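You operate a simulated robot arm through the tools that you are given. There is no shell and no other tool. Be economical: measure what you need, move in short steps, check, and stop when the job is done.

You run a simulated two-armed robot. Do the job below in one go: nothing can be reset, and whatever is moved stays where it is left.

Task
On the top of the mixing bench, fold the blue cloth in half, so that its two long edges meet.
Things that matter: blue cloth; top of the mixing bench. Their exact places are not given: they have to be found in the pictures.

It is judged by the outcome, as a careful person would: the job done as asked, and still so three seconds after it is handed in. It fails if anything else is knocked over, pushed out of place, dropped, spilled or broken. Flat cloth is picked up by pressing the open fingertips on it (5 to 10 N) and closing them slowly along it; thin cloth reads only 2 to 8 mm in the jaws.

Robot
Two 7-joint arms with two-finger parallel grippers on one trunk, on a base that drives. Base frame: it is fixed to the floor where the robot stands at the start and does not move with it; the origin is under the middle of the robot, x ahead of it, y to its left, z up; the surface under the hand at the start is at about z = 78. Readings come in cm, rad, newtons and seconds.
The left shoulder is at the start at [7, 13.3, 107.6], the right one opposite. With the tool pointing down near the work surface each hand reaches from about 18 to 64 cm from the robot's upright axis, wherever it stands, measured 20 degrees to its own side. Places, roughly: top of the mixing bench [50, 0, 80]. Payload 1.57 kg a hand.
The TCP of each hand is the grasp point between the finger pads, 3 cm short of the fingertips. In the tool frame z runs along the fingers and y along their closing line. Largest opening 8 cm; finger width 1.7, thickness 1.2; the body of the gripper, 4 by 8.2 cm, starts 8 cm behind the TCP.
Orientation is that of the tool frame in the base frame, as a unit quaternion [w, x, y, z]. With the fingers straight down and closing along the base's y, the tool's x points along the base's -x, its y along +y and its z along -z.

Tools
- The arms move only by the tool jog_arm. It takes "left_targets", "right_targets" or both (then of equal length, played together; a hand with none holds still); each is a list of rows, each a list of 3 entries, a list of its own where there are three numbers: the shift along the tool's x, y, z in cm, then the turn, a rotation vector about the tool's x, y, z in rad, then the finger opening in cm, from 0 to 8. In form: [[[dx, dy, dz], [rx, ry, rz], hand], ...]. A call has 1 to 12 rows; each row is the pose to reach, as a shift and turn from the pose commanded when the call began, along the tool's axes at that moment. Each row takes 0.2 s and may step no farther than 5 cm and 0.15 rad from the row before; otherwise, or with a gripper value out of range, the whole call is refused. Where a pose cannot be reached the arm comes as near as it can. A force on the tool above 40 N (or 10 N above the force at the start of the call, whichever is more), or a blocked arm, ends the call early, and 0.2 s more pass. Each finger travels about 15.3 cm/s and halts on what it meets, pressing with about 29 N; the grip force reading is that of the motor and also rises with nothing between the fingers. The clock runs only during rows and for 0.2 s after the last one: add rows that repeat a pose to give the fingers time. The reply holds the time, the measured pose of the TCP, the force on the tool along the base axes, the opening and the grip force, in the units named above and with some noise, with the torque about the TCP (base axes, N m) and any sound that the robot's microphone picked up.
- Cameras (640 x 400 px; columns grow to the right, rows downward): "scene" is now at [13.13, -0.85, 129.14]; the picture's right is [-0.10, -0.99, 0.00], its down [-0.68, 0.07, -0.73] and it looks along [0.72, -0.07, -0.69] (base axes); focal length 252 px, centre (320, 200). "left" rides on the left gripper at [7.2, 0.7, -12.2] in its tool frame; the picture's right is [-0.09, 1.00, 0.00], its down [-0.84, -0.08, -0.54] and it looks along [-0.54, -0.05, 0.84] (tool axes); focal length 238 px, centre (320, 200). "right" rides on the right gripper at [7.2, -0.7, -12.2] in its tool frame; the picture's right is [0.09, 1.00, 0.00], its down [-0.84, 0.08, -0.54] and it looks along [-0.54, 0.05, 0.84] (tool axes); focal length 238 px, centre (320, 200).
- get_image(camera): a new picture of that camera. The clock stands still meanwhile.
- slide_trunk(by): slides the trunk up (or, below 0, down) by that many cm; the arms and the scene camera ride with it, the base frame stays. It gives what a move gives, with no picture.
- steer(legs): drives the robot by 1 to 6 legs, each [ahead, left, turn to the left] in cm, cm and rad, along the robot's own axes; the way and the turn of a leg run together, so that a leg with both is an arc; at most 150 cm and 3.142 rad a leg. The arms and the cameras ride along, it lands a little off, and it stops where it bumps. It gives what a move gives.
- pan_tilt(pan, tilt): turns the head with the scene camera to pan (to the left, within 1.501 rad either way) and tilt (down, from -0.506 to 1.204), counted from straight ahead of the robot. It gives what a move gives.
- measure_at(camera, pixels): for up to 12 pixels [column, row] of the newest picture of that camera ("zoom" is the newest enlarged one), the place [x, y, z] in the base frame of the surface seen there, good to about 0.2 cm. The clock stands still meanwhile.
- zoom(camera, box): a new picture of the part [left, top, right, bottom] of that camera's present view, enlarged. The clock stands still meanwhile.
- job_done(): hands the job in; it is judged then, once.

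Work in short steps. Measure before you move; look again where a grasp or a placing could have gone wrong, and mend it. You have 80 turns and 58 pictures in all, those below and enlarged ones among them. Open the grippers and draw the arms clear of the work before you hand the job in, unless the task says otherwise; then end with one line.

The tools are called after "Emit:" as name(argument=value, ...) on one line, values as JSON. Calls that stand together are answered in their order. jog_arm: Moves the arms, as the interface text tells. Its arguments: {"type":"object","properties":{"left_targets":{"type":"array"},"right_targets":{"type":"array"}},"required":[]} The other tools are called the same way: slide_trunk (by) slides the trunk up or down; steer (legs) drives the base; pan_tilt (pan, tilt) turns the head that bears the scene camera; get_image (camera) takes a picture; measure_at (camera, pixels) gives the place of the surface under pixels of a picture; zoom (camera, box) takes an enlarged picture of a part of a camera's view; job_done () hands the job in.

At the start:

```text
clock: 0.0
left_tool_pos: [44.73, 3.52, 100.64]
left_tool_rot: [-0.001, 0.0, 1.0, 0.0]
left_wrist_force: [0.3, -0.5, 0.6]
left_ft_torque: [0.02, 0.01, 0.01]
left_width: 8.01
left_finger_force: 0.1
right_tool_pos: [44.0, -31.04, 100.55]
right_tool_rot: [-0.001, 0.0, 1.0, 0.0]
right_wrist_force: [-0.3, 0.0, 0.4]
right_ft_torque: [-0.01, 0.01, 0.02]
right_width: 7.98
right_finger_force: 0.0
trunk travel left (down, up): [-65.0, 29.0]
robot x, y, heading: [-0.12, -0.28, -0.001]
head pan, tilt: [-0.101, 0.756]
```

scene: 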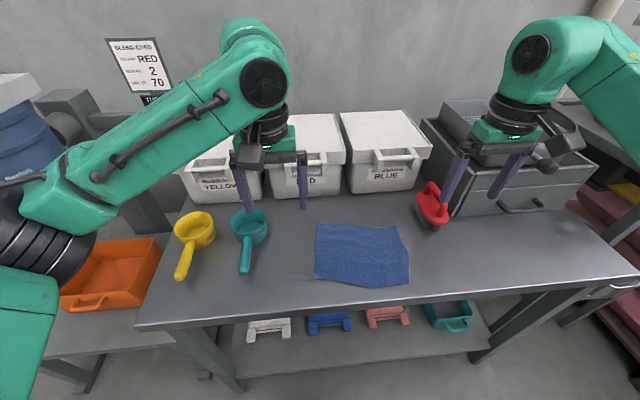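
right: 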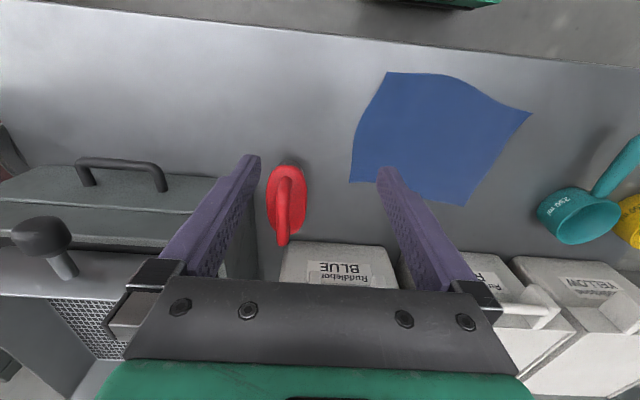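
left: 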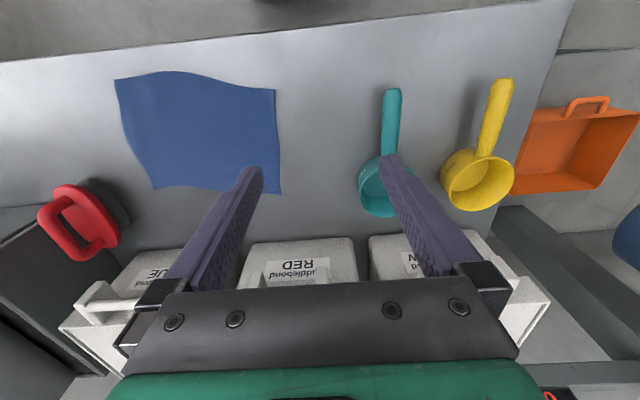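

The blue cloth is seen in the scene at about (315-410, 222-288). I zoom to see its corners.

Emit:
zoom(camera="scene", box=[290, 200, 450, 300])

```text
4.00 times, centred on (370, 250) of scene
```

zoom: 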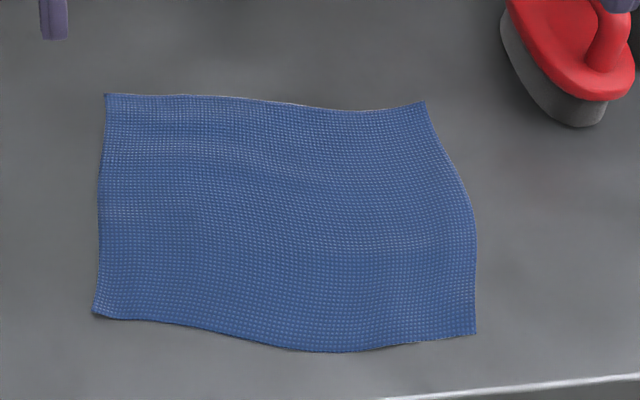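

Corners in the zoom are at (107,96), (423,104), (474,332), (96,312); I measure these, the edge midpoints and the bench.

Emit:
measure_at(camera="zoom", pixels=[[109, 98], [422, 106], [472, 331], [97, 311], [265, 103], [285, 346], [472, 210], [102, 200], [290, 220], [60, 200], [550, 250], [520, 110]])

Emit:
measure_at(camera="scene", pixels=[[250, 310], [400, 298], [560, 280], [350, 175], [270, 200], [250, 230], [434, 205], [245, 268]])

```text
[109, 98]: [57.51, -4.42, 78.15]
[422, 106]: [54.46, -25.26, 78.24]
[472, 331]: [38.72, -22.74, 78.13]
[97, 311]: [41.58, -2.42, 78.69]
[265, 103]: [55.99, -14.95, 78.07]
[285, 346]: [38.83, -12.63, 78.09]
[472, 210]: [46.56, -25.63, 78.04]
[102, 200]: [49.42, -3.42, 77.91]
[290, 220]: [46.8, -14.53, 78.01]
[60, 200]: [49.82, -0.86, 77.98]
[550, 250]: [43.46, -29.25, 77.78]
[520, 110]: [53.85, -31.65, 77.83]
```

```text
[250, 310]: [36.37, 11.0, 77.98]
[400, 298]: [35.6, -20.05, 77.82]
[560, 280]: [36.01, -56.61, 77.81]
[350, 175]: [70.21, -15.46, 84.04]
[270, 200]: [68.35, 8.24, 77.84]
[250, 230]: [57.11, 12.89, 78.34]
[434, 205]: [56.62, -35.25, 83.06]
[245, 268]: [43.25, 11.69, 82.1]
```

The long edges (about 21 cm) are the far one, (57.5,-4.4)–(54.5,-25.3), and the near one, (41.6,-2.4)–(38.7,-22.7). I'll fold near onto far. First I check the heights on the right before I shift the base to centre on the cloth.

Emit:
measure_at(camera="scene", pixels=[[470, 110], [440, 130], [520, 165], [560, 150], [525, 200], [575, 175], [455, 210], [390, 125], [300, 125], [395, 150], [430, 180], [430, 225]])

Emit:
measure_at(camera="zoom", pixels=[[150, 318], [400, 342], [425, 339], [165, 98], [370, 110]])

```text
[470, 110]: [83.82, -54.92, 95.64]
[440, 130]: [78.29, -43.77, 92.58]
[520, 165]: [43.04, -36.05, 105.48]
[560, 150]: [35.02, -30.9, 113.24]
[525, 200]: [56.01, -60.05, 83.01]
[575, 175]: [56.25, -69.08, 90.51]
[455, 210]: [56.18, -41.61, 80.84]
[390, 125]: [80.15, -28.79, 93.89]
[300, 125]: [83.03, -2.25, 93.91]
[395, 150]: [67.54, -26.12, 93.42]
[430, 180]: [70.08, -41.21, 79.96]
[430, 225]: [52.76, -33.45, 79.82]
```

```text
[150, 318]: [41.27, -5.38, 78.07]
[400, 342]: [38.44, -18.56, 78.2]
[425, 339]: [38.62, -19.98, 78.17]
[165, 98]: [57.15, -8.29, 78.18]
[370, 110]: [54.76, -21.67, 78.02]
```

Everything on the right is below z 96 and beyond x 56, so I can shift right by 13 cm with the hands at z 100.

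Emit:
steer(legs=[[0, -13, 0]])

```text
clock: 1.3
left_tool_pos: [44.86, -9.49, 100.56]
left_tool_rot: [-0.001, 0.001, 1.0, -0.001]
left_wrist_force: [0.1, -0.1, 0.0]
left_ft_torque: [0.0, 0.0, 0.0]
left_width: 8.0
left_finger_force: 0.0
right_tool_pos: [44.02, -44.06, 100.49]
right_tool_rot: [0.0, 0.0, 1.0, 0.0]
right_wrist_force: [-0.6, 0.4, -0.1]
right_ft_torque: [0.03, 0.01, 0.01]
right_width: 8.01
right_finger_force: 0.0
trunk travel left (down, up): [-65.0, 29.0]
robot x, y, heading: [-0.32, -12.88, 0.003]
head pan, tilt: [-0.101, 0.756]
```

Both hands go above the near edge, turned 0.14 rad to line up with it, with fingers opened to 3 cm. Lateral move first, then down to z about 86.

Emit:
jog_arm(left_targets=[[[0.6, 0.7, 0], [0, 0, 0.03], 6], [[1.2, 1.4, 0], [0, 0, 0.06], 5], [[1.8, 2.1, 0], [0, 0, 0.09], 4], [[2.4, 2.8, 0], [0, 0, 0.12], 3], [[2.7, 3.4, 0], [0, 0, 0.14], 3], [[2.86, 4.0, 0], [0, 0, 0.14], 3], [[2.86, 4.0, 4.5], [0, 0, 0.14], 3], [[2.86, 4.0, 9], [0, 0, 0.14], 3], [[2.86, 4.0, 13], [0, 0, 0.14], 3], [[2.86, 4.0, 14.5], [0, 0, 0.14], 3]], right_targets=[[[0.8, 4.2, 0], [0, 0, 0.03], 6], [[1.6, 8.4, 0], [0, 0, 0.06], 5], [[2.4, 12.6, 0], [0, 0, 0.09], 4], [[3.2, 16.8, 0], [0, 0, 0.12], 3], [[4, 21, 0], [0, 0, 0.14], 3], [[4.7, 24.2, 0], [0, 0, 0.14], 3], [[4.7, 24.2, 4.5], [0, 0, 0.14], 3], [[4.7, 24.2, 9], [0, 0, 0.14], 3], [[4.7, 24.2, 13], [0, 0, 0.14], 3], [[4.7, 24.2, 14.5], [0, 0, 0.14], 3]])

Emit:
get_image(camera="left")

Emit:
get_image(camera="right")

```text
clock: 3.5
left_tool_pos: [41.97, -5.57, 86.1]
left_tool_rot: [0.001, 0.07, 0.998, -0.001]
left_wrist_force: [-0.5, 0.2, -0.7]
left_ft_torque: [-0.01, -0.01, 0.0]
left_width: 3.01
left_finger_force: 0.0
right_tool_pos: [39.31, -20.01, 85.94]
right_tool_rot: [-0.001, 0.07, 0.998, 0.001]
right_wrist_force: [0.0, -0.2, 0.0]
right_ft_torque: [0.01, 0.01, 0.02]
right_width: 3.01
right_finger_force: 0.1
trunk travel left (down, up): [-65.0, 29.0]
robot x, y, heading: [-0.25, -13.19, -0.002]
head pan, tilt: [-0.101, 0.756]
```

```text
53 pictures are left
```

left: 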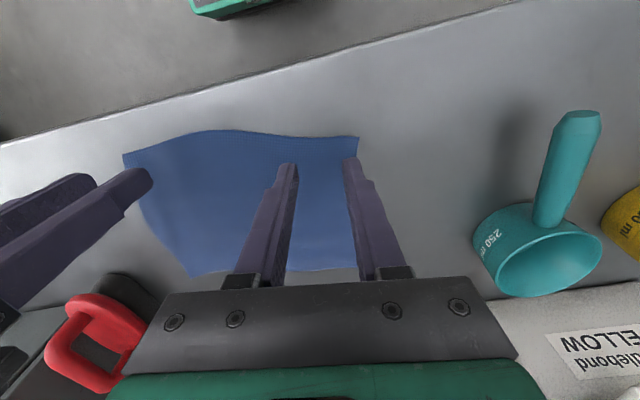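

```text
52 pictures are left
```

right: 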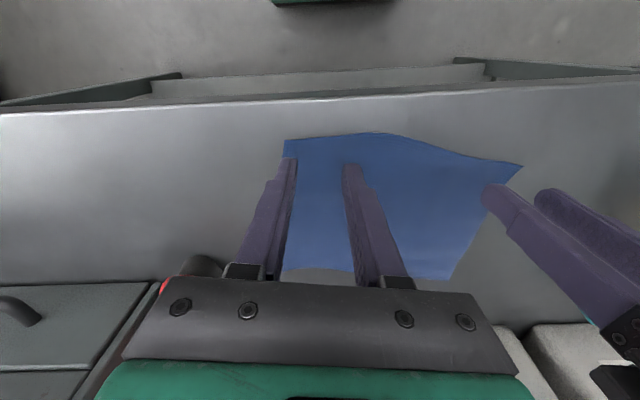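

Both finger pairs straddle points by the near corners as planned. Lower to z about 81.1, just touching.

Emit:
jog_arm(left_targets=[[[0, 0, 2.5], [0, 0, 0], 3], [[0, 0, 4.2], [0, 0, 0], 3], [[0, 0, 4.9], [0, 0, 0], 3]], right_targets=[[[0, 0, 2.5], [0, 0, 0], 3], [[0, 0, 4.1], [0, 0, 0], 3], [[0, 0, 4.8], [0, 0, 0], 3]])

```text
clock: 4.3
left_tool_pos: [41.89, -5.62, 81.18]
left_tool_rot: [0.0, 0.07, 0.998, 0.0]
left_wrist_force: [0.0, 0.7, 1.3]
left_ft_torque: [0.02, 0.02, -0.06]
left_width: 3.02
left_finger_force: 0.2
right_tool_pos: [39.22, -19.98, 81.19]
right_tool_rot: [0.0, 0.069, 0.998, 0.0]
right_wrist_force: [0.2, -0.2, 0.9]
right_ft_torque: [-0.02, 0.0, -0.02]
right_width: 3.02
right_finger_force: 0.1
trunk travel left (down, up): [-65.0, 29.0]
robot x, y, heading: [0.04, -12.65, -0.003]
head pan, tilt: [-0.101, 0.756]
```

Barely in contact. I press a little more in small steps.

Emit:
jog_arm(left_targets=[[[0, 0, 0.15], [0, 0, 0], 3], [[0, 0, 0.3], [0, 0, 0], 3]], right_targets=[[[0, 0, 0.15], [0, 0, 0], 3], [[0, 0, 0.3], [0, 0, 0], 3]])

```text
clock: 4.9
left_tool_pos: [41.89, -5.64, 81.28]
left_tool_rot: [0.002, 0.069, 0.998, -0.001]
left_wrist_force: [0.7, -1.5, 12.9]
left_ft_torque: [0.02, -0.04, -0.01]
left_width: 2.99
left_finger_force: 0.0
right_tool_pos: [39.24, -20.01, 81.09]
right_tool_rot: [0.002, 0.069, 0.998, 0.0]
right_wrist_force: [2.6, 0.2, 14.4]
right_ft_torque: [-0.13, -0.04, 0.0]
right_width: 3.01
right_finger_force: 0.0
trunk travel left (down, up): [-65.0, 29.0]
robot x, y, heading: [-0.04, -13.0, -0.0]
head pan, tilt: [-0.101, 0.756]
```

The presses read 13 and 14 N, a bit high. I ease 0.1 cm and close slowly.

Emit:
jog_arm(left_targets=[[[0, 0, -0.11], [0, 0, 0], 3], [[0, 0, -0.11], [0, 0, 0], 2.7], [[0, 0, -0.11], [0, 0, 0], 2.4], [[0, 0, -0.11], [0, 0, 0], 2.1], [[0, 0, -0.11], [0, 0, 0], 1.8], [[0, 0, -0.11], [0, 0, 0], 1.5], [[0, 0, -0.11], [0, 0, 0], 1.2], [[0, 0, -0.11], [0, 0, 0], 0.9], [[0, 0, -0.11], [0, 0, 0], 0.6], [[0, 0, -0.11], [0, 0, 0], 0.3], [[0, 0, -0.11], [0, 0, 0], 0], [[0, 0, -0.11], [0, 0, 0], 0]], right_targets=[[[0, 0, -0.12], [0, 0, 0], 3], [[0, 0, -0.12], [0, 0, 0], 2.7], [[0, 0, -0.12], [0, 0, 0], 2.4], [[0, 0, -0.12], [0, 0, 0], 2.1], [[0, 0, -0.12], [0, 0, 0], 1.8], [[0, 0, -0.12], [0, 0, 0], 1.5], [[0, 0, -0.12], [0, 0, 0], 1.2], [[0, 0, -0.12], [0, 0, 0], 0.9], [[0, 0, -0.12], [0, 0, 0], 0.6], [[0, 0, -0.12], [0, 0, 0], 0.3], [[0, 0, -0.12], [0, 0, 0], 0], [[0, 0, -0.12], [0, 0, 0], 0]])

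Emit:
zoom(camera="scene", box=[200, 180, 440, 330])

```text
clock: 7.5
left_tool_pos: [41.74, -5.56, 81.09]
left_tool_rot: [0.0, 0.07, 0.998, -0.001]
left_wrist_force: [-1.7, -14.1, 13.7]
left_ft_torque: [-0.42, 0.12, 0.0]
left_width: 0.19
left_finger_force: 24.0
right_tool_pos: [39.15, -19.88, 81.21]
right_tool_rot: [0.001, 0.069, 0.998, 0.001]
right_wrist_force: [2.3, 15.0, 5.6]
right_ft_torque: [0.44, -0.08, 0.01]
right_width: 0.19
right_finger_force: 23.6
trunk travel left (down, up): [-65.0, 29.0]
robot x, y, heading: [-0.14, -13.31, 0.003]
head pan, tilt: [-0.101, 0.756]
```

```text
2.67 times, centred on (320, 255) of scene
```

zoom: 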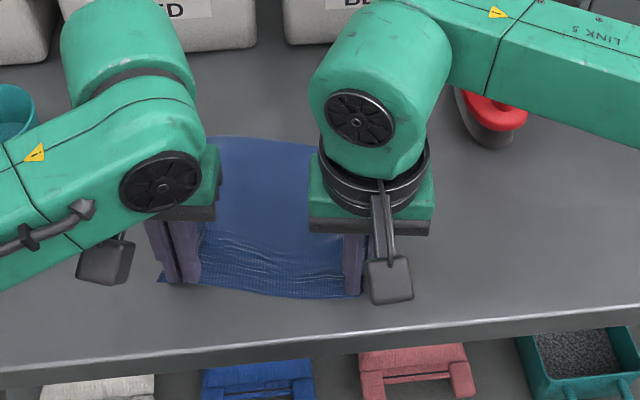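

Both jaws read 1.9 mm, and the cloth is wrinkled between them: gripped, with some tension. I ease the hands 0.6 cm together and lift 3 cm along the fold arc to check.

Emit:
jog_arm(left_targets=[[[0, -0.3, -0.3], [0, 0, 0], 0], [[0, -0.6, -1.0], [0, 0, 0], 0], [[-0.3, -0.6, -2.0], [0, 0, 0], 0], [[-0.7, -0.6, -3.0], [0, 0, 0], 0]], right_targets=[[[0, 0.3, -0.3], [0, 0, 0], 0], [[0, 0.6, -1.0], [0, 0, 0], 0], [[-0.3, 0.6, -2.0], [0, 0, 0], 0], [[-0.7, 0.6, -3.0], [0, 0, 0], 0]])

Emit:
zoom(camera="scene", box=[200, 180, 440, 330])

Emit:
get_image(camera="left")

```text
clock: 8.5
left_tool_pos: [42.5, -6.1, 83.88]
left_tool_rot: [0.0, 0.07, 0.998, 0.0]
left_wrist_force: [0.0, -0.1, -0.1]
left_ft_torque: [0.04, 0.04, -0.03]
left_width: 0.22
left_finger_force: 23.4
right_tool_pos: [40.21, -19.41, 83.94]
right_tool_rot: [-0.001, 0.071, 0.997, -0.001]
right_wrist_force: [1.1, 0.2, -0.3]
right_ft_torque: [-0.02, -0.02, 0.0]
right_width: 0.18
right_finger_force: 23.3
trunk travel left (down, up): [-65.0, 29.0]
robot x, y, heading: [0.31, -13.27, -0.0]
head pan, tilt: [-0.101, 0.756]
```

```text
2.67 times, centred on (320, 255) of scene
```

zoom: 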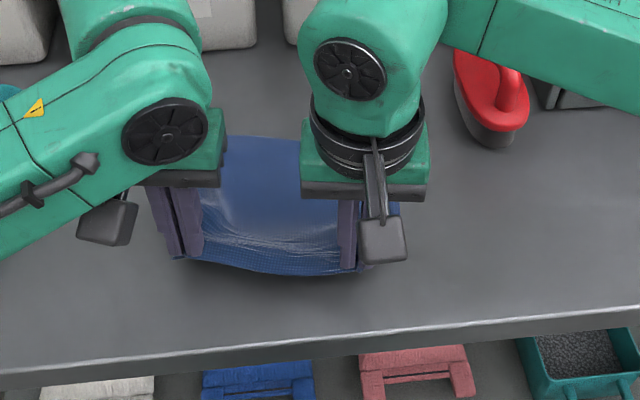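

```text
49 pictures are left
```

left: 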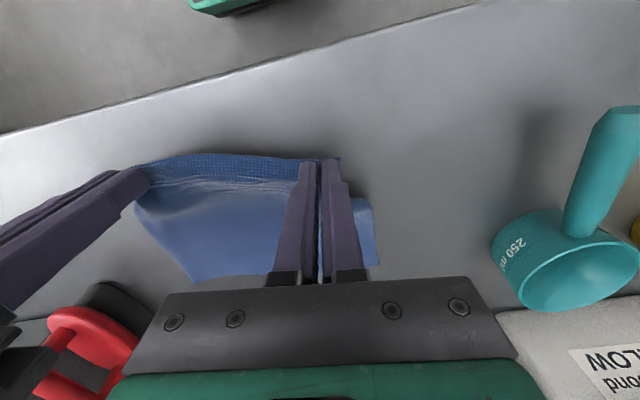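

The cloth hangs from both jaws and the force is near zero. I carry it over the arc toward the far edge, stopping about 3 cm above the bench.

Emit:
jog_arm(left_targets=[[[-0.5, 0, -1.1], [0, 0, 0], 0], [[-1.1, 0, -2.0], [0, 0, 0], 0], [[-2.0, 0, -2.7], [0, 0, 0], 0], [[-3.2, 0, -3.4], [0, 0, 0], 0], [[-4.6, 0, -3.9], [0, 0, 0], 0], [[-6.0, 0, -4.2], [0, 0, 0], 0], [[-7.4, 0, -4.1], [0, 0, 0], 0], [[-8.8, 0, -3.8], [0, 0, 0], 0], [[-10.2, 0, -3.2], [0, 0, 0], 0], [[-11.4, 0, -2.5], [0, 0, 0], 0], [[-12.5, 0, -1.5], [0, 0, 0], 0], [[-13.3, 0, -0.3], [0, 0, 0], 0]], right_targets=[[[-0.5, 0, -1.1], [0, 0, 0], 0], [[-1.1, 0, -2.0], [0, 0, 0], 0], [[-2.0, 0, -2.7], [0, 0, 0], 0], [[-3.2, 0, -3.4], [0, 0, 0], 0], [[-4.6, 0, -3.9], [0, 0, 0], 0], [[-6.0, 0, -4.2], [0, 0, 0], 0], [[-7.4, 0, -4.1], [0, 0, 0], 0], [[-8.8, 0, -3.8], [0, 0, 0], 0], [[-10.2, 0, -3.2], [0, 0, 0], 0], [[-11.4, 0, -2.5], [0, 0, 0], 0], [[-12.5, 0, -1.5], [0, 0, 0], 0], [[-13.3, 0, -0.3], [0, 0, 0], 0]])

Emit:
zoom(camera="scene", box=[200, 150, 440, 300])

Emit:
get_image(camera="left")

Emit:
get_image(camera="right")

```text
clock: 11.1
left_tool_pos: [55.68, -8.0, 84.23]
left_tool_rot: [-0.001, 0.07, 0.998, -0.001]
left_wrist_force: [0.7, 0.7, -0.2]
left_ft_torque: [0.0, 0.0, 0.01]
left_width: 0.19
left_finger_force: 24.1
right_tool_pos: [53.35, -21.22, 84.33]
right_tool_rot: [0.0, 0.069, 0.998, 0.0]
right_wrist_force: [-0.9, -0.3, 0.0]
right_ft_torque: [-0.03, 0.0, -0.01]
right_width: 0.22
right_finger_force: 23.6
trunk travel left (down, up): [-65.0, 29.0]
robot x, y, heading: [0.13, -13.21, -0.006]
head pan, tilt: [-0.101, 0.756]
```

```text
2.67 times, centred on (320, 225) of scene
```

zoom: 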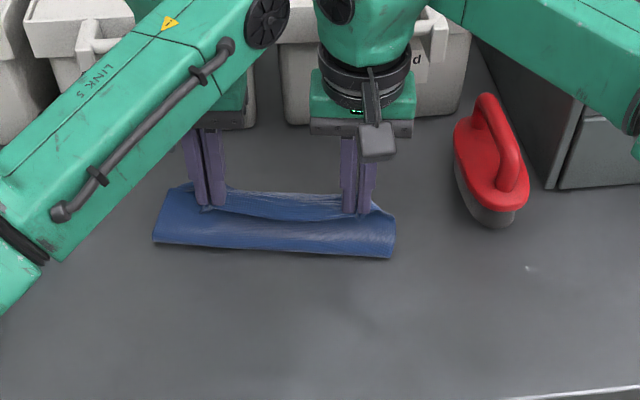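

```text
47 pictures are left
```

left: 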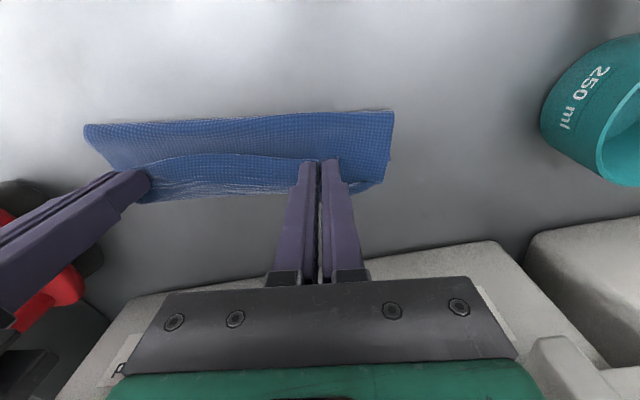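

```text
46 pictures are left
```

right: 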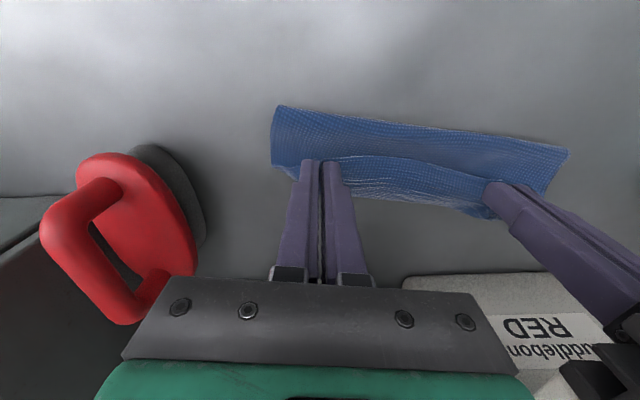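

The fold is across, with the crease toward the robot at zoom (155-395, 240-257). I look closely at how the hanging edge lies against the far edge.

Emit:
zoom(camera="left", box=[70, 80, 420, 230])

Emit:
measure_at(camera="left", pixels=[[92, 129], [240, 122], [388, 115], [386, 175], [372, 186], [280, 190], [220, 192], [160, 196], [230, 170], [230, 150], [350, 150]])

```text
1.83 times, centred on (245, 155) of left
```

zoom: 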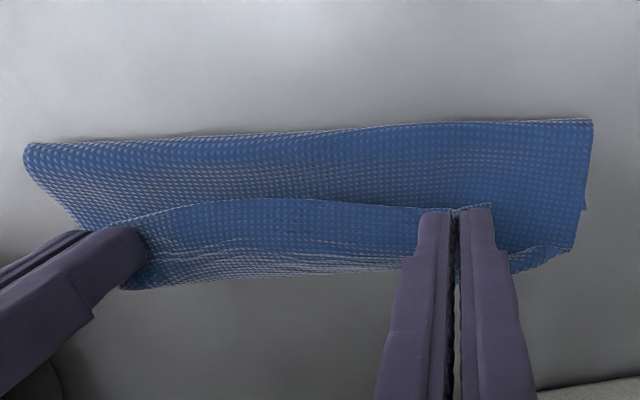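

```text
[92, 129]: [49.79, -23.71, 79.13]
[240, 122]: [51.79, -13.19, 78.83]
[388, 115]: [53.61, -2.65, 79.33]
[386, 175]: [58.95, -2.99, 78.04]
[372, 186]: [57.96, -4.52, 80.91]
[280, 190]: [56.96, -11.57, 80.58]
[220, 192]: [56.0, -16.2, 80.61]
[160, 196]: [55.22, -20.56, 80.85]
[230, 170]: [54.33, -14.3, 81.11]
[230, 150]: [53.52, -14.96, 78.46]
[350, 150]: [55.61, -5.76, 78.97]
```

The hanging strip bulges: the upper layer stands at z about 81 with its edge still facing the robot, because the vertical grip keeps the cloth's direction. Laid down like this it would make a Z-fold. I take it back along the arc, lay it flat, and then fold the other way with a wrist tilt.

Emit:
jog_arm(left_targets=[[[1.2, 0, -1.5], [0, 0, 0], 0], [[2.6, 0, -2.6], [0, 0, 0], 0], [[4.0, 0, -3.4], [0, 0, 0], 0], [[5.6, 0, -3.9], [0, 0, 0], 0], [[7.2, 0, -3.9], [0, 0, 0], 0], [[8.8, 0, -3.6], [0, 0, 0], 0], [[10.4, 0, -2.8], [0, 0, 0], 0], [[11.8, 0, -1.6], [0, 0, 0], 0], [[12.8, 0, -0.4], [0, 0, 0], 0], [[13.7, 0.2, 0.8], [0, 0, 0], 0], [[14.2, 0.4, 1.8], [0, 0, 0], 0], [[14.3, 0.5, 2.7], [0, 0, 0], 0]], right_targets=[[[1.2, 0, -1.5], [0, 0, 0], 0], [[2.6, 0, -2.6], [0, 0, 0], 0], [[4.0, 0, -3.4], [0, 0, 0], 0], [[5.6, 0, -3.9], [0, 0, 0], 0], [[7.2, 0, -3.9], [0, 0, 0], 0], [[8.8, 0, -3.6], [0, 0, 0], 0], [[10.4, 0, -2.8], [0, 0, 0], 0], [[11.8, 0, -1.6], [0, 0, 0], 0], [[12.8, 0, -0.4], [0, 0, 0], 0], [[13.7, -0.2, 0.8], [0, 0, 0], 0], [[14.2, -0.4, 1.8], [0, 0, 0], 0], [[14.3, -0.5, 2.7], [0, 0, 0], 0]])

Emit:
get_image(camera="left")

Emit:
get_image(camera="right")

```text
clock: 13.7
left_tool_pos: [41.73, -5.78, 81.68]
left_tool_rot: [-0.001, 0.07, 0.998, -0.001]
left_wrist_force: [-1.9, -8.0, -0.2]
left_ft_torque: [-0.23, 0.02, 0.03]
left_width: 0.24
left_finger_force: 24.1
right_tool_pos: [38.94, -19.73, 81.63]
right_tool_rot: [0.0, 0.069, 0.998, 0.001]
right_wrist_force: [2.0, 8.2, -0.9]
right_ft_torque: [0.26, -0.07, 0.06]
right_width: 0.19
right_finger_force: 23.6
trunk travel left (down, up): [-65.0, 29.0]
robot x, y, heading: [0.1, -13.31, -0.003]
head pan, tilt: [-0.101, 0.756]
```

```text
44 pictures are left
```

left: 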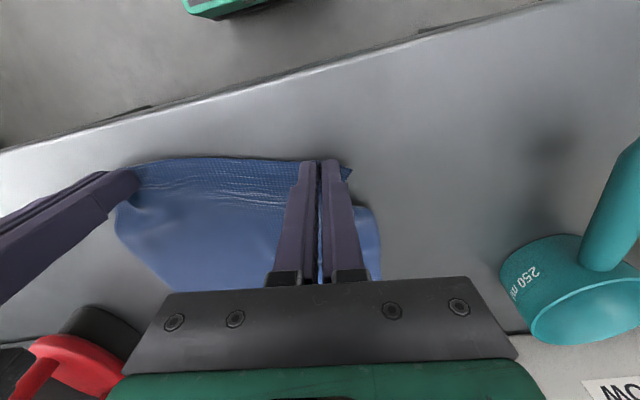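

```text
43 pictures are left
```

right: 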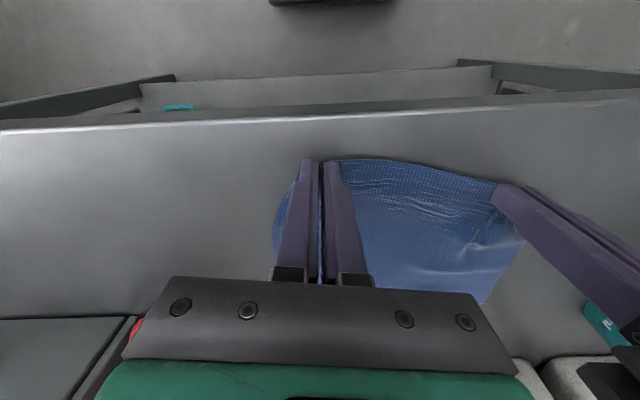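

It lies back flat. I lower by 0.4 cm, open slowly to 3 cm so the cloth spreads, then rise.

Emit:
jog_arm(left_targets=[[[0, -0.1, 0.3], [0, 0, 0], 0.3], [[0, -0.1, 0.4], [0, 0, 0], 1], [[0, -0.1, 0.4], [0, 0, 0], 2], [[0, -0.1, 0.4], [0, 0, 0], 3], [[0, -0.1, -1.5], [0, 0, 0], 3], [[0, -0.1, -5], [0, 0, 0], 3], [[0, -0.1, -9], [0, 0, 0], 3], [[0, 4, -13], [0, 0, 0], 3], [[0, 8, -15], [0, 0, 0], 3]], right_targets=[[[0, 0.1, 0.3], [0, 0, 0], 0.3], [[0, 0.1, 0.4], [0, 0, 0], 1], [[0, 0.1, 0.4], [0, 0, 0], 2], [[0, 0.1, 0.4], [0, 0, 0], 3], [[0, 0.1, -1.5], [0, 0, 0], 3], [[0, 0.1, -5], [0, 0, 0], 3], [[0, 0.1, -9], [0, 0, 0], 3], [[0, -4, -13], [0, 0, 0], 3], [[0, -8, -15], [0, 0, 0], 3]])

Emit:
zoom(camera="scene", box=[200, 180, 440, 330])

```text
refused: row 8 steps farther than a row can; nothing moved
```

```text
2.67 times, centred on (320, 255) of scene
```

zoom: 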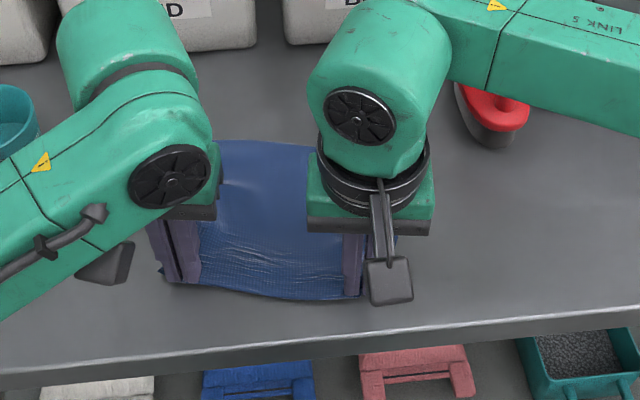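

The call was refused for a step of more than 5 cm; I resend it with smaller steps.

Emit:
jog_arm(left_targets=[[[0, -0.1, 0.3], [0, 0, 0], 0.3], [[0, -0.1, 0.4], [0, 0, 0], 1], [[0, -0.1, 0.4], [0, 0, 0], 2], [[0, -0.1, 0.4], [0, 0, 0], 3], [[0, -0.1, -1.5], [0, 0, 0], 3], [[0, -0.1, -5], [0, 0, 0], 3], [[0, -0.1, -9], [0, 0, 0], 3], [[0, 3, -12], [0, 0, 0], 3], [[0, 6, -15], [0, 0, 0], 3], [[0, 10, -15], [0, 0, 0], 3]], right_targets=[[[0, 0.1, 0.3], [0, 0, 0], 0.3], [[0, 0.1, 0.4], [0, 0, 0], 1], [[0, 0.1, 0.4], [0, 0, 0], 2], [[0, 0.1, 0.4], [0, 0, 0], 3], [[0, 0.1, -1.5], [0, 0, 0], 3], [[0, 0.1, -5], [0, 0, 0], 3], [[0, 0.1, -9], [0, 0, 0], 3], [[0, -3, -12], [0, 0, 0], 3], [[0, -6, -15], [0, 0, 0], 3], [[0, -10, -15], [0, 0, 0], 3]])

Emit:
zoom(camera="scene", box=[220, 190, 396, 300])

```text
clock: 15.9
left_tool_pos: [42.98, 4.33, 96.79]
left_tool_rot: [0.0, 0.07, 0.998, 0.0]
left_wrist_force: [-0.2, -0.2, 0.0]
left_ft_torque: [0.02, 0.01, -0.02]
left_width: 3.0
left_finger_force: 0.0
right_tool_pos: [37.49, -29.73, 96.62]
right_tool_rot: [0.0, 0.069, 0.998, 0.0]
right_wrist_force: [-0.7, -0.7, -0.4]
right_ft_torque: [0.03, 0.0, 0.02]
right_width: 2.99
right_finger_force: 0.0
trunk travel left (down, up): [-65.0, 29.0]
robot x, y, heading: [-0.27, -13.2, -0.002]
head pan, tilt: [-0.101, 0.756]
```

```text
3.64 times, centred on (308, 245) of scene
```

zoom: 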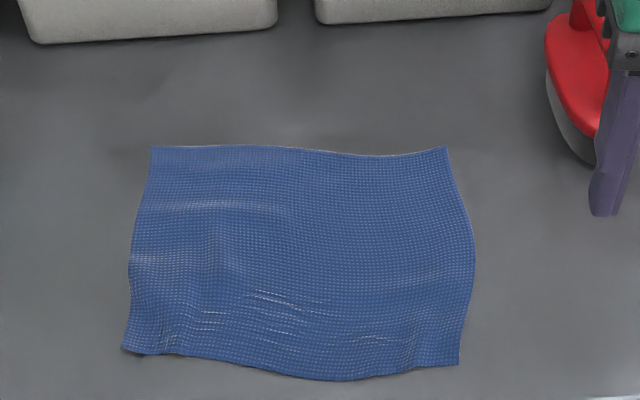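

The cloth is flat again. I measure its corners and edge points anew.

Emit:
measure_at(camera="zoom", pixels=[[153, 148], [445, 148], [457, 362], [124, 347], [200, 149], [300, 152], [400, 155], [180, 352], [300, 375], [410, 368], [131, 250], [473, 250]])

```text
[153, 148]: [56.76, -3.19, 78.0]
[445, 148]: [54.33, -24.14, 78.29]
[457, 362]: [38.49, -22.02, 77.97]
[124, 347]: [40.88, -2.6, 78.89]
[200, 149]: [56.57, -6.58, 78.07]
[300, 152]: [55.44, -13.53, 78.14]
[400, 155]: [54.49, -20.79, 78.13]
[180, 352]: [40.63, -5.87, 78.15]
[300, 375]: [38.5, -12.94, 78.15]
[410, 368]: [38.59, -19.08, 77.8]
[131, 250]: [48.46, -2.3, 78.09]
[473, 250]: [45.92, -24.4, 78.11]
```

Now the far edge. I take both hands above it at left (56.0,-6.2) and right (53.9,-20.8), 0.6 cm inside the edge.

Emit:
jog_arm(left_targets=[[[-3.6, -2.1, 0], [0, 0, 0], 3], [[-7.2, -4.3, 0], [0, 0, 0], 3], [[-10.8, -6.4, 0], [0, 0, 0], 3], [[-14.3, -8.6, 0], [0, 0, 0], 3], [[-14.3, -8.6, 4], [0, 0, 0], 3], [[-14.3, -8.6, 8], [0, 0, 0], 3], [[-14.3, -8.6, 10.8], [0, 0, 0], 3]], right_targets=[[[-3.75, 2.8, 0], [0, 0, 0], 3], [[-7.5, 5.5, 0], [0, 0, 0], 3], [[-11.2, 8.3, 0], [0, 0, 0], 3], [[-15, 11.1, 0], [0, 0, 0], 3], [[-15, 11.1, 4], [0, 0, 0], 3], [[-15, 11.1, 8], [0, 0, 0], 3], [[-15, 11.1, 10.6], [0, 0, 0], 3]])

Emit:
get_image(camera="left")

Emit:
get_image(camera="right")

```text
clock: 17.5
left_tool_pos: [56.1, -6.15, 85.67]
left_tool_rot: [-0.001, 0.07, 0.998, 0.001]
left_wrist_force: [-0.4, -0.1, 0.6]
left_ft_torque: [-0.01, -0.02, 0.01]
left_width: 2.99
left_finger_force: 0.1
right_tool_pos: [54.13, -20.77, 85.9]
right_tool_rot: [0.0, 0.069, 0.998, 0.0]
right_wrist_force: [0.6, 0.6, -0.2]
right_ft_torque: [-0.02, 0.01, 0.03]
right_width: 3.02
right_finger_force: 0.1
trunk travel left (down, up): [-65.0, 29.0]
robot x, y, heading: [0.05, -13.23, 0.002]
head pan, tilt: [-0.101, 0.756]
```

```text
40 pictures are left
```

left: 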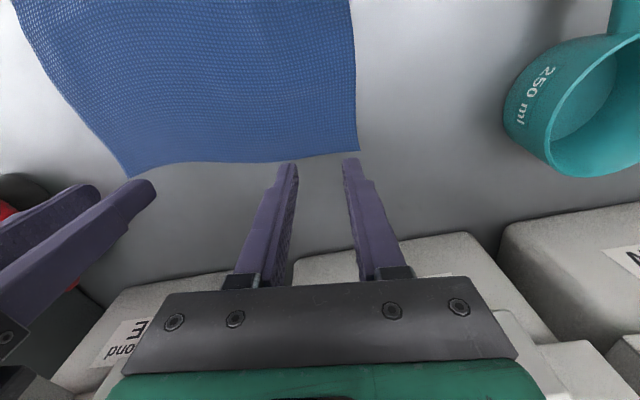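

```text
39 pictures are left
```

right: 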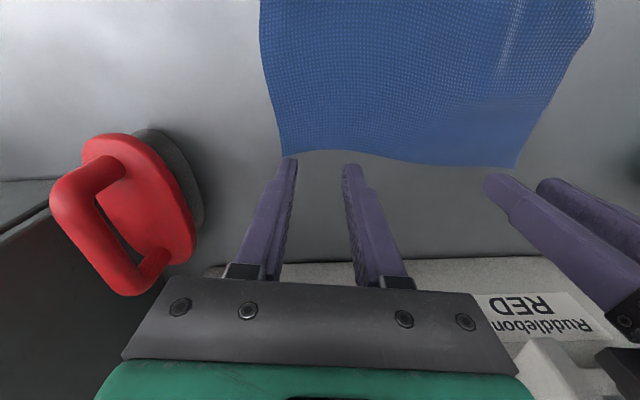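

I check where the edge lies near the landing points (rows about 145, columns about 300–345).

Emit:
measure_at(camera="left", pixels=[[303, 156], [335, 152], [318, 145], [356, 149], [262, 160]])

Emit:
measure_at(camera="right", pixels=[[302, 150], [338, 149], [320, 145], [286, 152], [400, 156]])

```text
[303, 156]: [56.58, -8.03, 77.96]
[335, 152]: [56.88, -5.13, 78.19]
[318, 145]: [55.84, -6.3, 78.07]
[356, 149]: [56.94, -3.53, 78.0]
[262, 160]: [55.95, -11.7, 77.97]
```

```text
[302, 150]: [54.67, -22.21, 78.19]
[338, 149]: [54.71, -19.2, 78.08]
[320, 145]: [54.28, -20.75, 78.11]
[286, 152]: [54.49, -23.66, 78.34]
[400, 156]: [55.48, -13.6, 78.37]
```

The insets are about 0.8 cm, which is good. I lower to a light press.

Emit:
jog_arm(left_targets=[[[0, 0, 2.5], [0, 0, 0], 3], [[0, 0, 4.0], [0, 0, 0], 3], [[0, 0, 4.5], [0, 0, 0], 3], [[0, 0, 4.65], [0, 0, 0], 3]], right_targets=[[[0, 0, 2.5], [0, 0, 0], 3], [[0, 0, 4.1], [0, 0, 0], 3], [[0, 0, 4.75], [0, 0, 0], 3], [[0, 0, 4.9], [0, 0, 0], 3]])

```text
clock: 18.5
left_tool_pos: [55.87, -6.31, 81.35]
left_tool_rot: [0.0, 0.07, 0.998, -0.001]
left_wrist_force: [1.1, 0.0, 2.7]
left_ft_torque: [0.01, -0.01, 0.02]
left_width: 3.02
left_finger_force: 0.0
right_tool_pos: [54.07, -20.82, 81.1]
right_tool_rot: [0.001, 0.07, 0.998, 0.0]
right_wrist_force: [0.7, 0.1, 2.4]
right_ft_torque: [-0.04, -0.02, 0.01]
right_width: 2.99
right_finger_force: 0.1
trunk travel left (down, up): [-65.0, 29.0]
robot x, y, heading: [0.43, -12.82, -0.001]
head pan, tilt: [-0.101, 0.756]
```

Contact is light, about 2.5 N. I press 0.12 cm more and close slowly.

Emit:
jog_arm(left_targets=[[[0, 0, 0.12], [0, 0, 0], 3], [[0, 0, 0.12], [0, 0, 0], 2.7], [[0, 0, 0.12], [0, 0, 0], 2.4], [[0, 0, 0.12], [0, 0, 0], 2.1], [[0, 0, 0.12], [0, 0, 0], 1.8], [[0, 0, 0.12], [0, 0, 0], 1.5], [[0, 0, 0.12], [0, 0, 0], 1.2], [[0, 0, 0.12], [0, 0, 0], 0.9], [[0, 0, 0.12], [0, 0, 0], 0.6], [[0, 0, 0.12], [0, 0, 0], 0.3], [[0, 0, 0.12], [0, 0, 0], 0], [[0, 0, 0.12], [0, 0, 0], 0]], right_targets=[[[0, 0, 0.12], [0, 0, 0], 3], [[0, 0, 0.12], [0, 0, 0], 2.7], [[0, 0, 0.12], [0, 0, 0], 2.4], [[0, 0, 0.12], [0, 0, 0], 2.1], [[0, 0, 0.12], [0, 0, 0], 1.8], [[0, 0, 0.12], [0, 0, 0], 1.5], [[0, 0, 0.12], [0, 0, 0], 1.2], [[0, 0, 0.12], [0, 0, 0], 0.9], [[0, 0, 0.12], [0, 0, 0], 0.6], [[0, 0, 0.12], [0, 0, 0], 0.3], [[0, 0, 0.12], [0, 0, 0], 0], [[0, 0, 0.12], [0, 0, 0], 0]])

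```text
clock: 21.1
left_tool_pos: [55.83, -6.12, 81.22]
left_tool_rot: [0.001, 0.07, 0.998, 0.0]
left_wrist_force: [0.1, 0.3, 7.2]
left_ft_torque: [0.02, 0.01, -0.02]
left_width: 0.0
left_finger_force: 21.8
right_tool_pos: [53.89, -20.8, 81.18]
right_tool_rot: [0.002, 0.07, 0.998, 0.0]
right_wrist_force: [0.2, -0.4, 8.4]
right_ft_torque: [0.03, 0.06, -0.03]
right_width: 0.18
right_finger_force: 24.4
trunk travel left (down, up): [-65.0, 29.0]
robot x, y, heading: [0.29, -12.98, 0.003]
head pan, tilt: [-0.101, 0.756]
```

The left jaws read 0.0, so they missed; the right reads 1.8 mm and holds. I open the left again and look.

Emit:
jog_arm(left_targets=[[[0, 0, -1], [0, 0, 0], 0.5], [[0, 0, -3], [0, 0, 0], 2], [[0, 0, -4], [0, 0, 0], 3]])

Emit:
get_image(camera="left")

```text
clock: 21.9
left_tool_pos: [55.79, -6.16, 85.24]
left_tool_rot: [0.0, 0.071, 0.997, 0.0]
left_wrist_force: [-0.9, 0.5, -0.5]
left_ft_torque: [-0.03, 0.03, 0.0]
left_width: 3.01
left_finger_force: 0.1
right_tool_pos: [53.97, -20.71, 81.1]
right_tool_rot: [0.0, 0.07, 0.998, 0.0]
right_wrist_force: [-1.3, -1.7, 11.5]
right_ft_torque: [-0.06, 0.06, -0.01]
right_width: 0.17
right_finger_force: 23.3
trunk travel left (down, up): [-65.0, 29.0]
robot x, y, heading: [-0.18, -12.79, -0.0]
head pan, tilt: [-0.101, 0.756]
```

```text
38 pictures are left
```

left: 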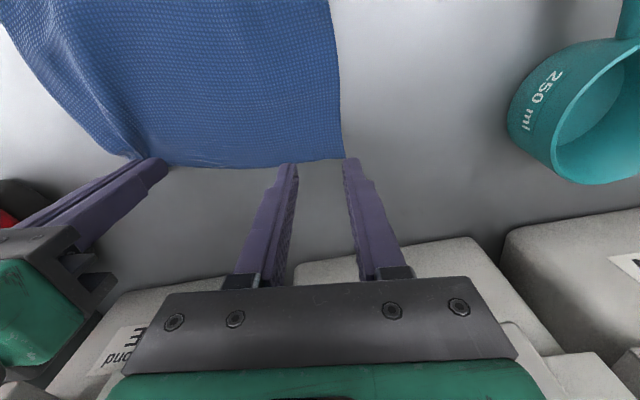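

The cloth shifted toward the right hand; its corner is now at (343,158), right under the outer finger. I move the left hand 1.5 cm inward and press a bit more before closing.

Emit:
jog_arm(left_targets=[[[0, -1.5, 0], [0, 0, 0], 3], [[0, -1.5, 2.5], [0, 0, 0], 3], [[0, -1.5, 3.8], [0, 0, 0], 3], [[0, -1.5, 4.1], [0, 0, 0], 3]])

```text
clock: 22.9
left_tool_pos: [55.56, -7.6, 81.09]
left_tool_rot: [0.002, 0.069, 0.998, -0.001]
left_wrist_force: [-0.3, -0.5, 7.6]
left_ft_torque: [0.05, 0.02, -0.01]
left_width: 3.0
left_finger_force: 0.0
right_tool_pos: [53.83, -20.7, 81.03]
right_tool_rot: [0.002, 0.07, 0.998, 0.0]
right_wrist_force: [0.8, 0.4, 10.1]
right_ft_torque: [-0.04, -0.02, -0.03]
right_width: 0.21
right_finger_force: 23.8
trunk travel left (down, up): [-65.0, 29.0]
robot x, y, heading: [0.12, -13.3, 0.0]
head pan, tilt: [-0.101, 0.756]
```

The press is 7.6 N; I close slowly with a slight extra press.

Emit:
jog_arm(left_targets=[[[0, 0, 0.06], [0, 0, 0], 2.8], [[0, 0, 0.06], [0, 0, 0], 2.5], [[0, 0, 0.06], [0, 0, 0], 2.2], [[0, 0, 0.06], [0, 0, 0], 1.9], [[0, 0, 0.06], [0, 0, 0], 1.6], [[0, 0, 0.06], [0, 0, 0], 1.3], [[0, 0, 0.06], [0, 0, 0], 1.0], [[0, 0, 0.06], [0, 0, 0], 0.7], [[0, 0, 0.06], [0, 0, 0], 0.5], [[0, 0, 0.06], [0, 0, 0], 0.25], [[0, 0, 0.06], [0, 0, 0], 0], [[0, 0, 0.06], [0, 0, 0], 0]])

Emit:
get_image(camera="left")

```text
clock: 25.5
left_tool_pos: [55.47, -7.8, 81.21]
left_tool_rot: [0.002, 0.07, 0.998, -0.001]
left_wrist_force: [-0.9, -9.8, 24.2]
left_ft_torque: [-0.23, -0.02, 0.07]
left_width: 0.22
left_finger_force: 23.6
right_tool_pos: [53.9, -20.68, 81.32]
right_tool_rot: [0.002, 0.07, 0.998, 0.001]
right_wrist_force: [0.5, 9.5, -0.3]
right_ft_torque: [0.3, -0.05, 0.0]
right_width: 0.23
right_finger_force: 23.5
trunk travel left (down, up): [-65.0, 29.0]
robot x, y, heading: [-0.2, -12.93, -0.002]
head pan, tilt: [-0.101, 0.756]
```

```text
37 pictures are left
```

left: 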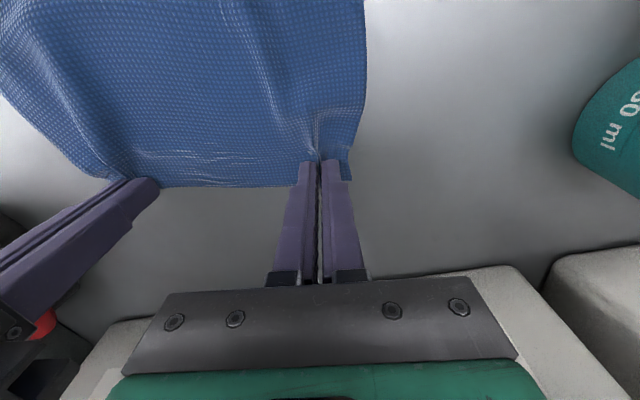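

Both are gripped (2.2 mm each). I ease them together a little and lift along the arc toward the robot, tilting the wrists to 0.6 rad so the fingers come to point forward.

Emit:
jog_arm(left_targets=[[[0, -0.2, -0.4], [0, 0, 0], 0], [[0.32, -0.4, -1.49], [0, -0.1, 0], 0], [[0.84, -0.4, -2.66], [0, -0.2, 0], 0], [[1.55, -0.4, -3.7], [0, -0.3, 0], 0], [[2.46, -0.4, -4.73], [0, -0.4, 0], 0], [[3.55, -0.4, -5.53], [0, -0.5, 0], 0], [[4.74, -0.4, -6.12], [0, -0.6, 0], 0]], right_targets=[[[0, 0.2, -0.4], [0, 0, 0], 0], [[0.32, 0.4, -1.49], [0, -0.1, 0], 0], [[0.84, 0.4, -2.66], [0, -0.2, 0], 0], [[1.55, 0.4, -3.7], [0, -0.3, 0], 0], [[2.46, 0.4, -4.73], [0, -0.4, 0], 0], [[3.55, 0.4, -5.53], [0, -0.5, 0], 0], [[4.74, 0.4, -6.12], [0, -0.6, 0], 0]])

Emit:
get_image(camera="scene")

Emit:
get_image(camera="left")

```text
clock: 27.1
left_tool_pos: [50.94, -7.41, 86.98]
left_tool_rot: [0.296, 0.066, 0.953, -0.021]
left_wrist_force: [-0.1, 1.0, 0.2]
left_ft_torque: [0.0, -0.04, 0.0]
left_width: 0.17
left_finger_force: 23.8
right_tool_pos: [49.41, -19.71, 87.24]
right_tool_rot: [0.297, 0.067, 0.952, -0.021]
right_wrist_force: [1.1, -0.3, -0.1]
right_ft_torque: [-0.01, 0.0, 0.02]
right_width: 0.22
right_finger_force: 24.3
trunk travel left (down, up): [-65.0, 29.0]
robot x, y, heading: [0.31, -13.23, -0.0]
head pan, tilt: [-0.101, 0.756]
```

```text
36 pictures are left
```

scene: 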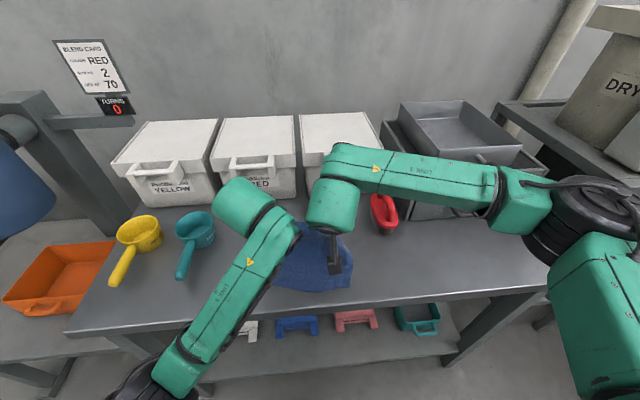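

```text
35 pictures are left
```

left: 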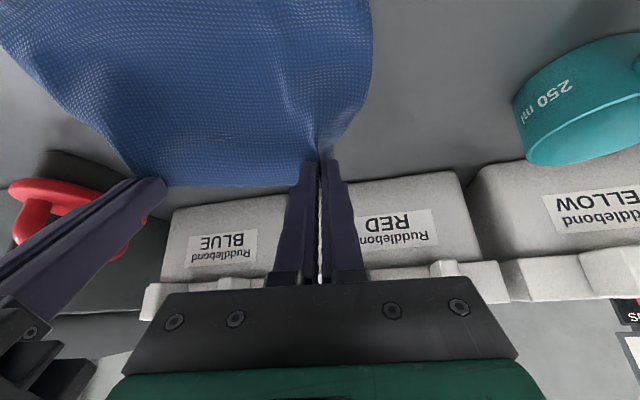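

Both corners hold and the sheet hangs properly. I drive back 8 cm (and 1 cm left), which carries the edge over at constant height.

Emit:
steer(legs=[[-8, 1, 0]])

Emit:
get_image(camera="left")

Emit:
get_image(camera="scene")

```text
clock: 28.1
left_tool_pos: [43.12, -6.48, 87.06]
left_tool_rot: [0.294, 0.066, 0.953, -0.02]
left_wrist_force: [-0.4, -0.4, 0.9]
left_ft_torque: [-0.01, -0.05, 0.04]
left_width: 0.2
left_finger_force: 23.6
right_tool_pos: [41.28, -18.65, 87.18]
right_tool_rot: [0.295, 0.067, 0.953, -0.021]
right_wrist_force: [0.1, 0.2, -0.3]
right_ft_torque: [0.01, -0.01, -0.02]
right_width: 0.2
right_finger_force: 24.0
trunk travel left (down, up): [-65.0, 29.0]
robot x, y, heading: [-8.0, -12.12, -0.003]
head pan, tilt: [-0.101, 0.756]
```

```text
34 pictures are left
```

left: 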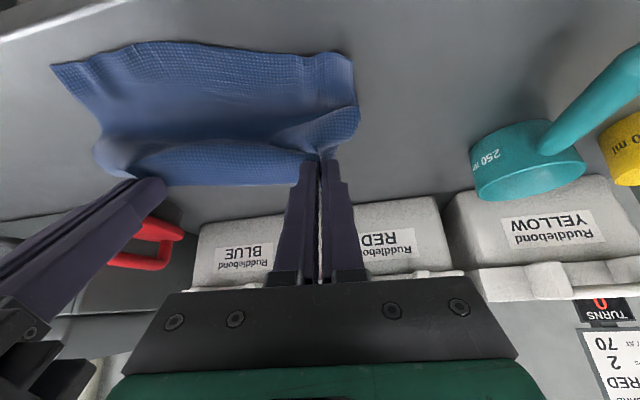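

```text
33 pictures are left
```

scene: 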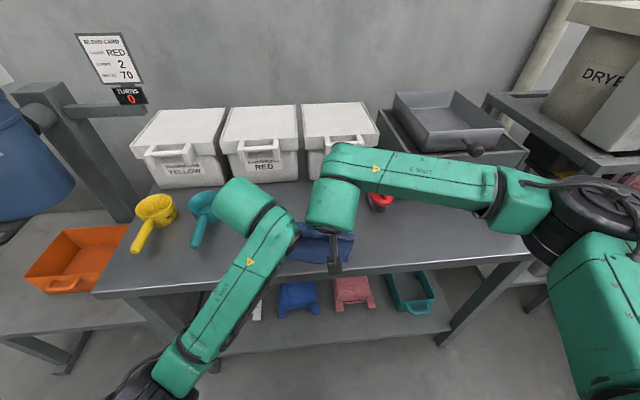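

The sheet has gone over. I measure the near edge of the bottom layer, seen at (55,66), (140,45), (230,50), (335,55).

Emit:
zoom(camera="left", box=[30, 20, 390, 220])

Emit:
measure_at(camera="left", pixels=[[56, 68], [140, 46], [230, 50], [335, 56], [350, 68], [356, 115], [345, 105], [98, 150], [200, 145], [200, 120], [200, 90]])

```text
1.78 times, centred on (210, 120) of left
```

zoom: 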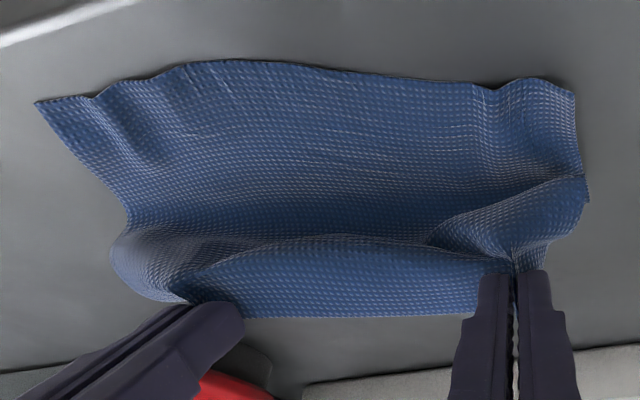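

```text
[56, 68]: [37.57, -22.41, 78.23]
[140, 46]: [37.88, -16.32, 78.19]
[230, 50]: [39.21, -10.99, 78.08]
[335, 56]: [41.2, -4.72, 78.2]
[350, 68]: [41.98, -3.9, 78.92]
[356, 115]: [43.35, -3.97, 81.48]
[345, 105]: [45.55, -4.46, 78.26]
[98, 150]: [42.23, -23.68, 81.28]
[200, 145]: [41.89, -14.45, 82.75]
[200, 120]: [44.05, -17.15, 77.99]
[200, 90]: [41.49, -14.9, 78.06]
```

The crossing was too slack: the sheet bulges toward the robot at about (42, 82), so the crease has drifted too near. I bring the edge back above the middle line (x about 48.5 left, 46 right) and tilt to 1.2 rad there, so that the sheet hangs straight down.

Emit:
jog_arm(left_targets=[[[-0.53, 0, 0.42], [0, -0.12, 0], 0], [[-1.06, 0, 0.83], [0, -0.24, 0], 0], [[-1.58, 0, 1.25], [0, -0.36, 0], 0], [[-2.11, 0, 1.66], [0, -0.48, 0], 0], [[-2.64, 0, 2.08], [0, -0.6, 0], 0], [[-2.64, 0, 2.08], [0, -0.6, 0], 0]], right_targets=[[[-0.45, 0, 0.37], [0, -0.12, 0], 0], [[-0.9, 0, 0.74], [0, -0.24, 0], 0], [[-1.34, 0, 1.12], [0, -0.36, 0], 0], [[-1.79, 0, 1.49], [0, -0.48, 0], 0], [[-2.24, 0, 1.86], [0, -0.6, 0], 0], [[-2.24, 0, 1.86], [0, -0.6, 0], 0]])

Emit:
get_image(camera="left")

Emit:
get_image(camera="scene")

```text
clock: 29.5
left_tool_pos: [46.39, -7.05, 86.82]
left_tool_rot: [0.563, 0.057, 0.823, -0.039]
left_wrist_force: [0.7, -1.2, -0.5]
left_ft_torque: [0.03, 0.0, -0.03]
left_width: 0.2
left_finger_force: 23.7
right_tool_pos: [44.26, -19.19, 87.04]
right_tool_rot: [0.563, 0.057, 0.823, -0.039]
right_wrist_force: [-0.1, 0.1, 0.2]
right_ft_torque: [0.01, -0.04, 0.01]
right_width: 0.21
right_finger_force: 24.0
trunk travel left (down, up): [-65.0, 29.0]
robot x, y, heading: [-7.92, -12.05, -0.004]
head pan, tilt: [-0.101, 0.756]
```

```text
31 pictures are left
```

left: 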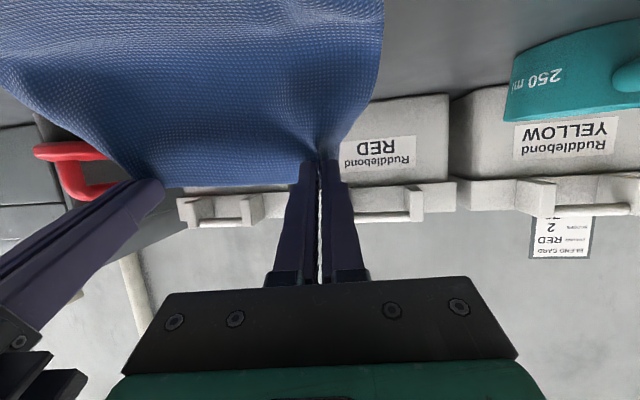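

```text
30 pictures are left
```

scene: 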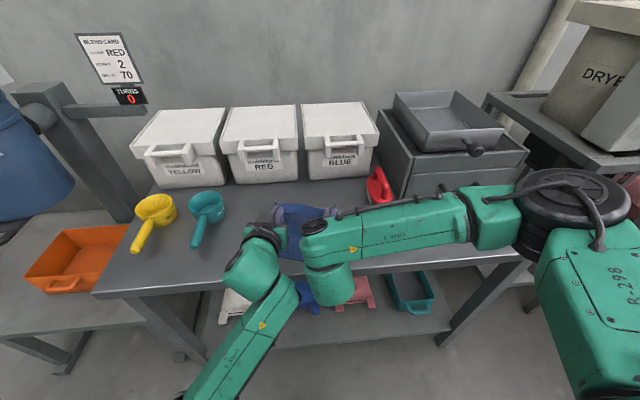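

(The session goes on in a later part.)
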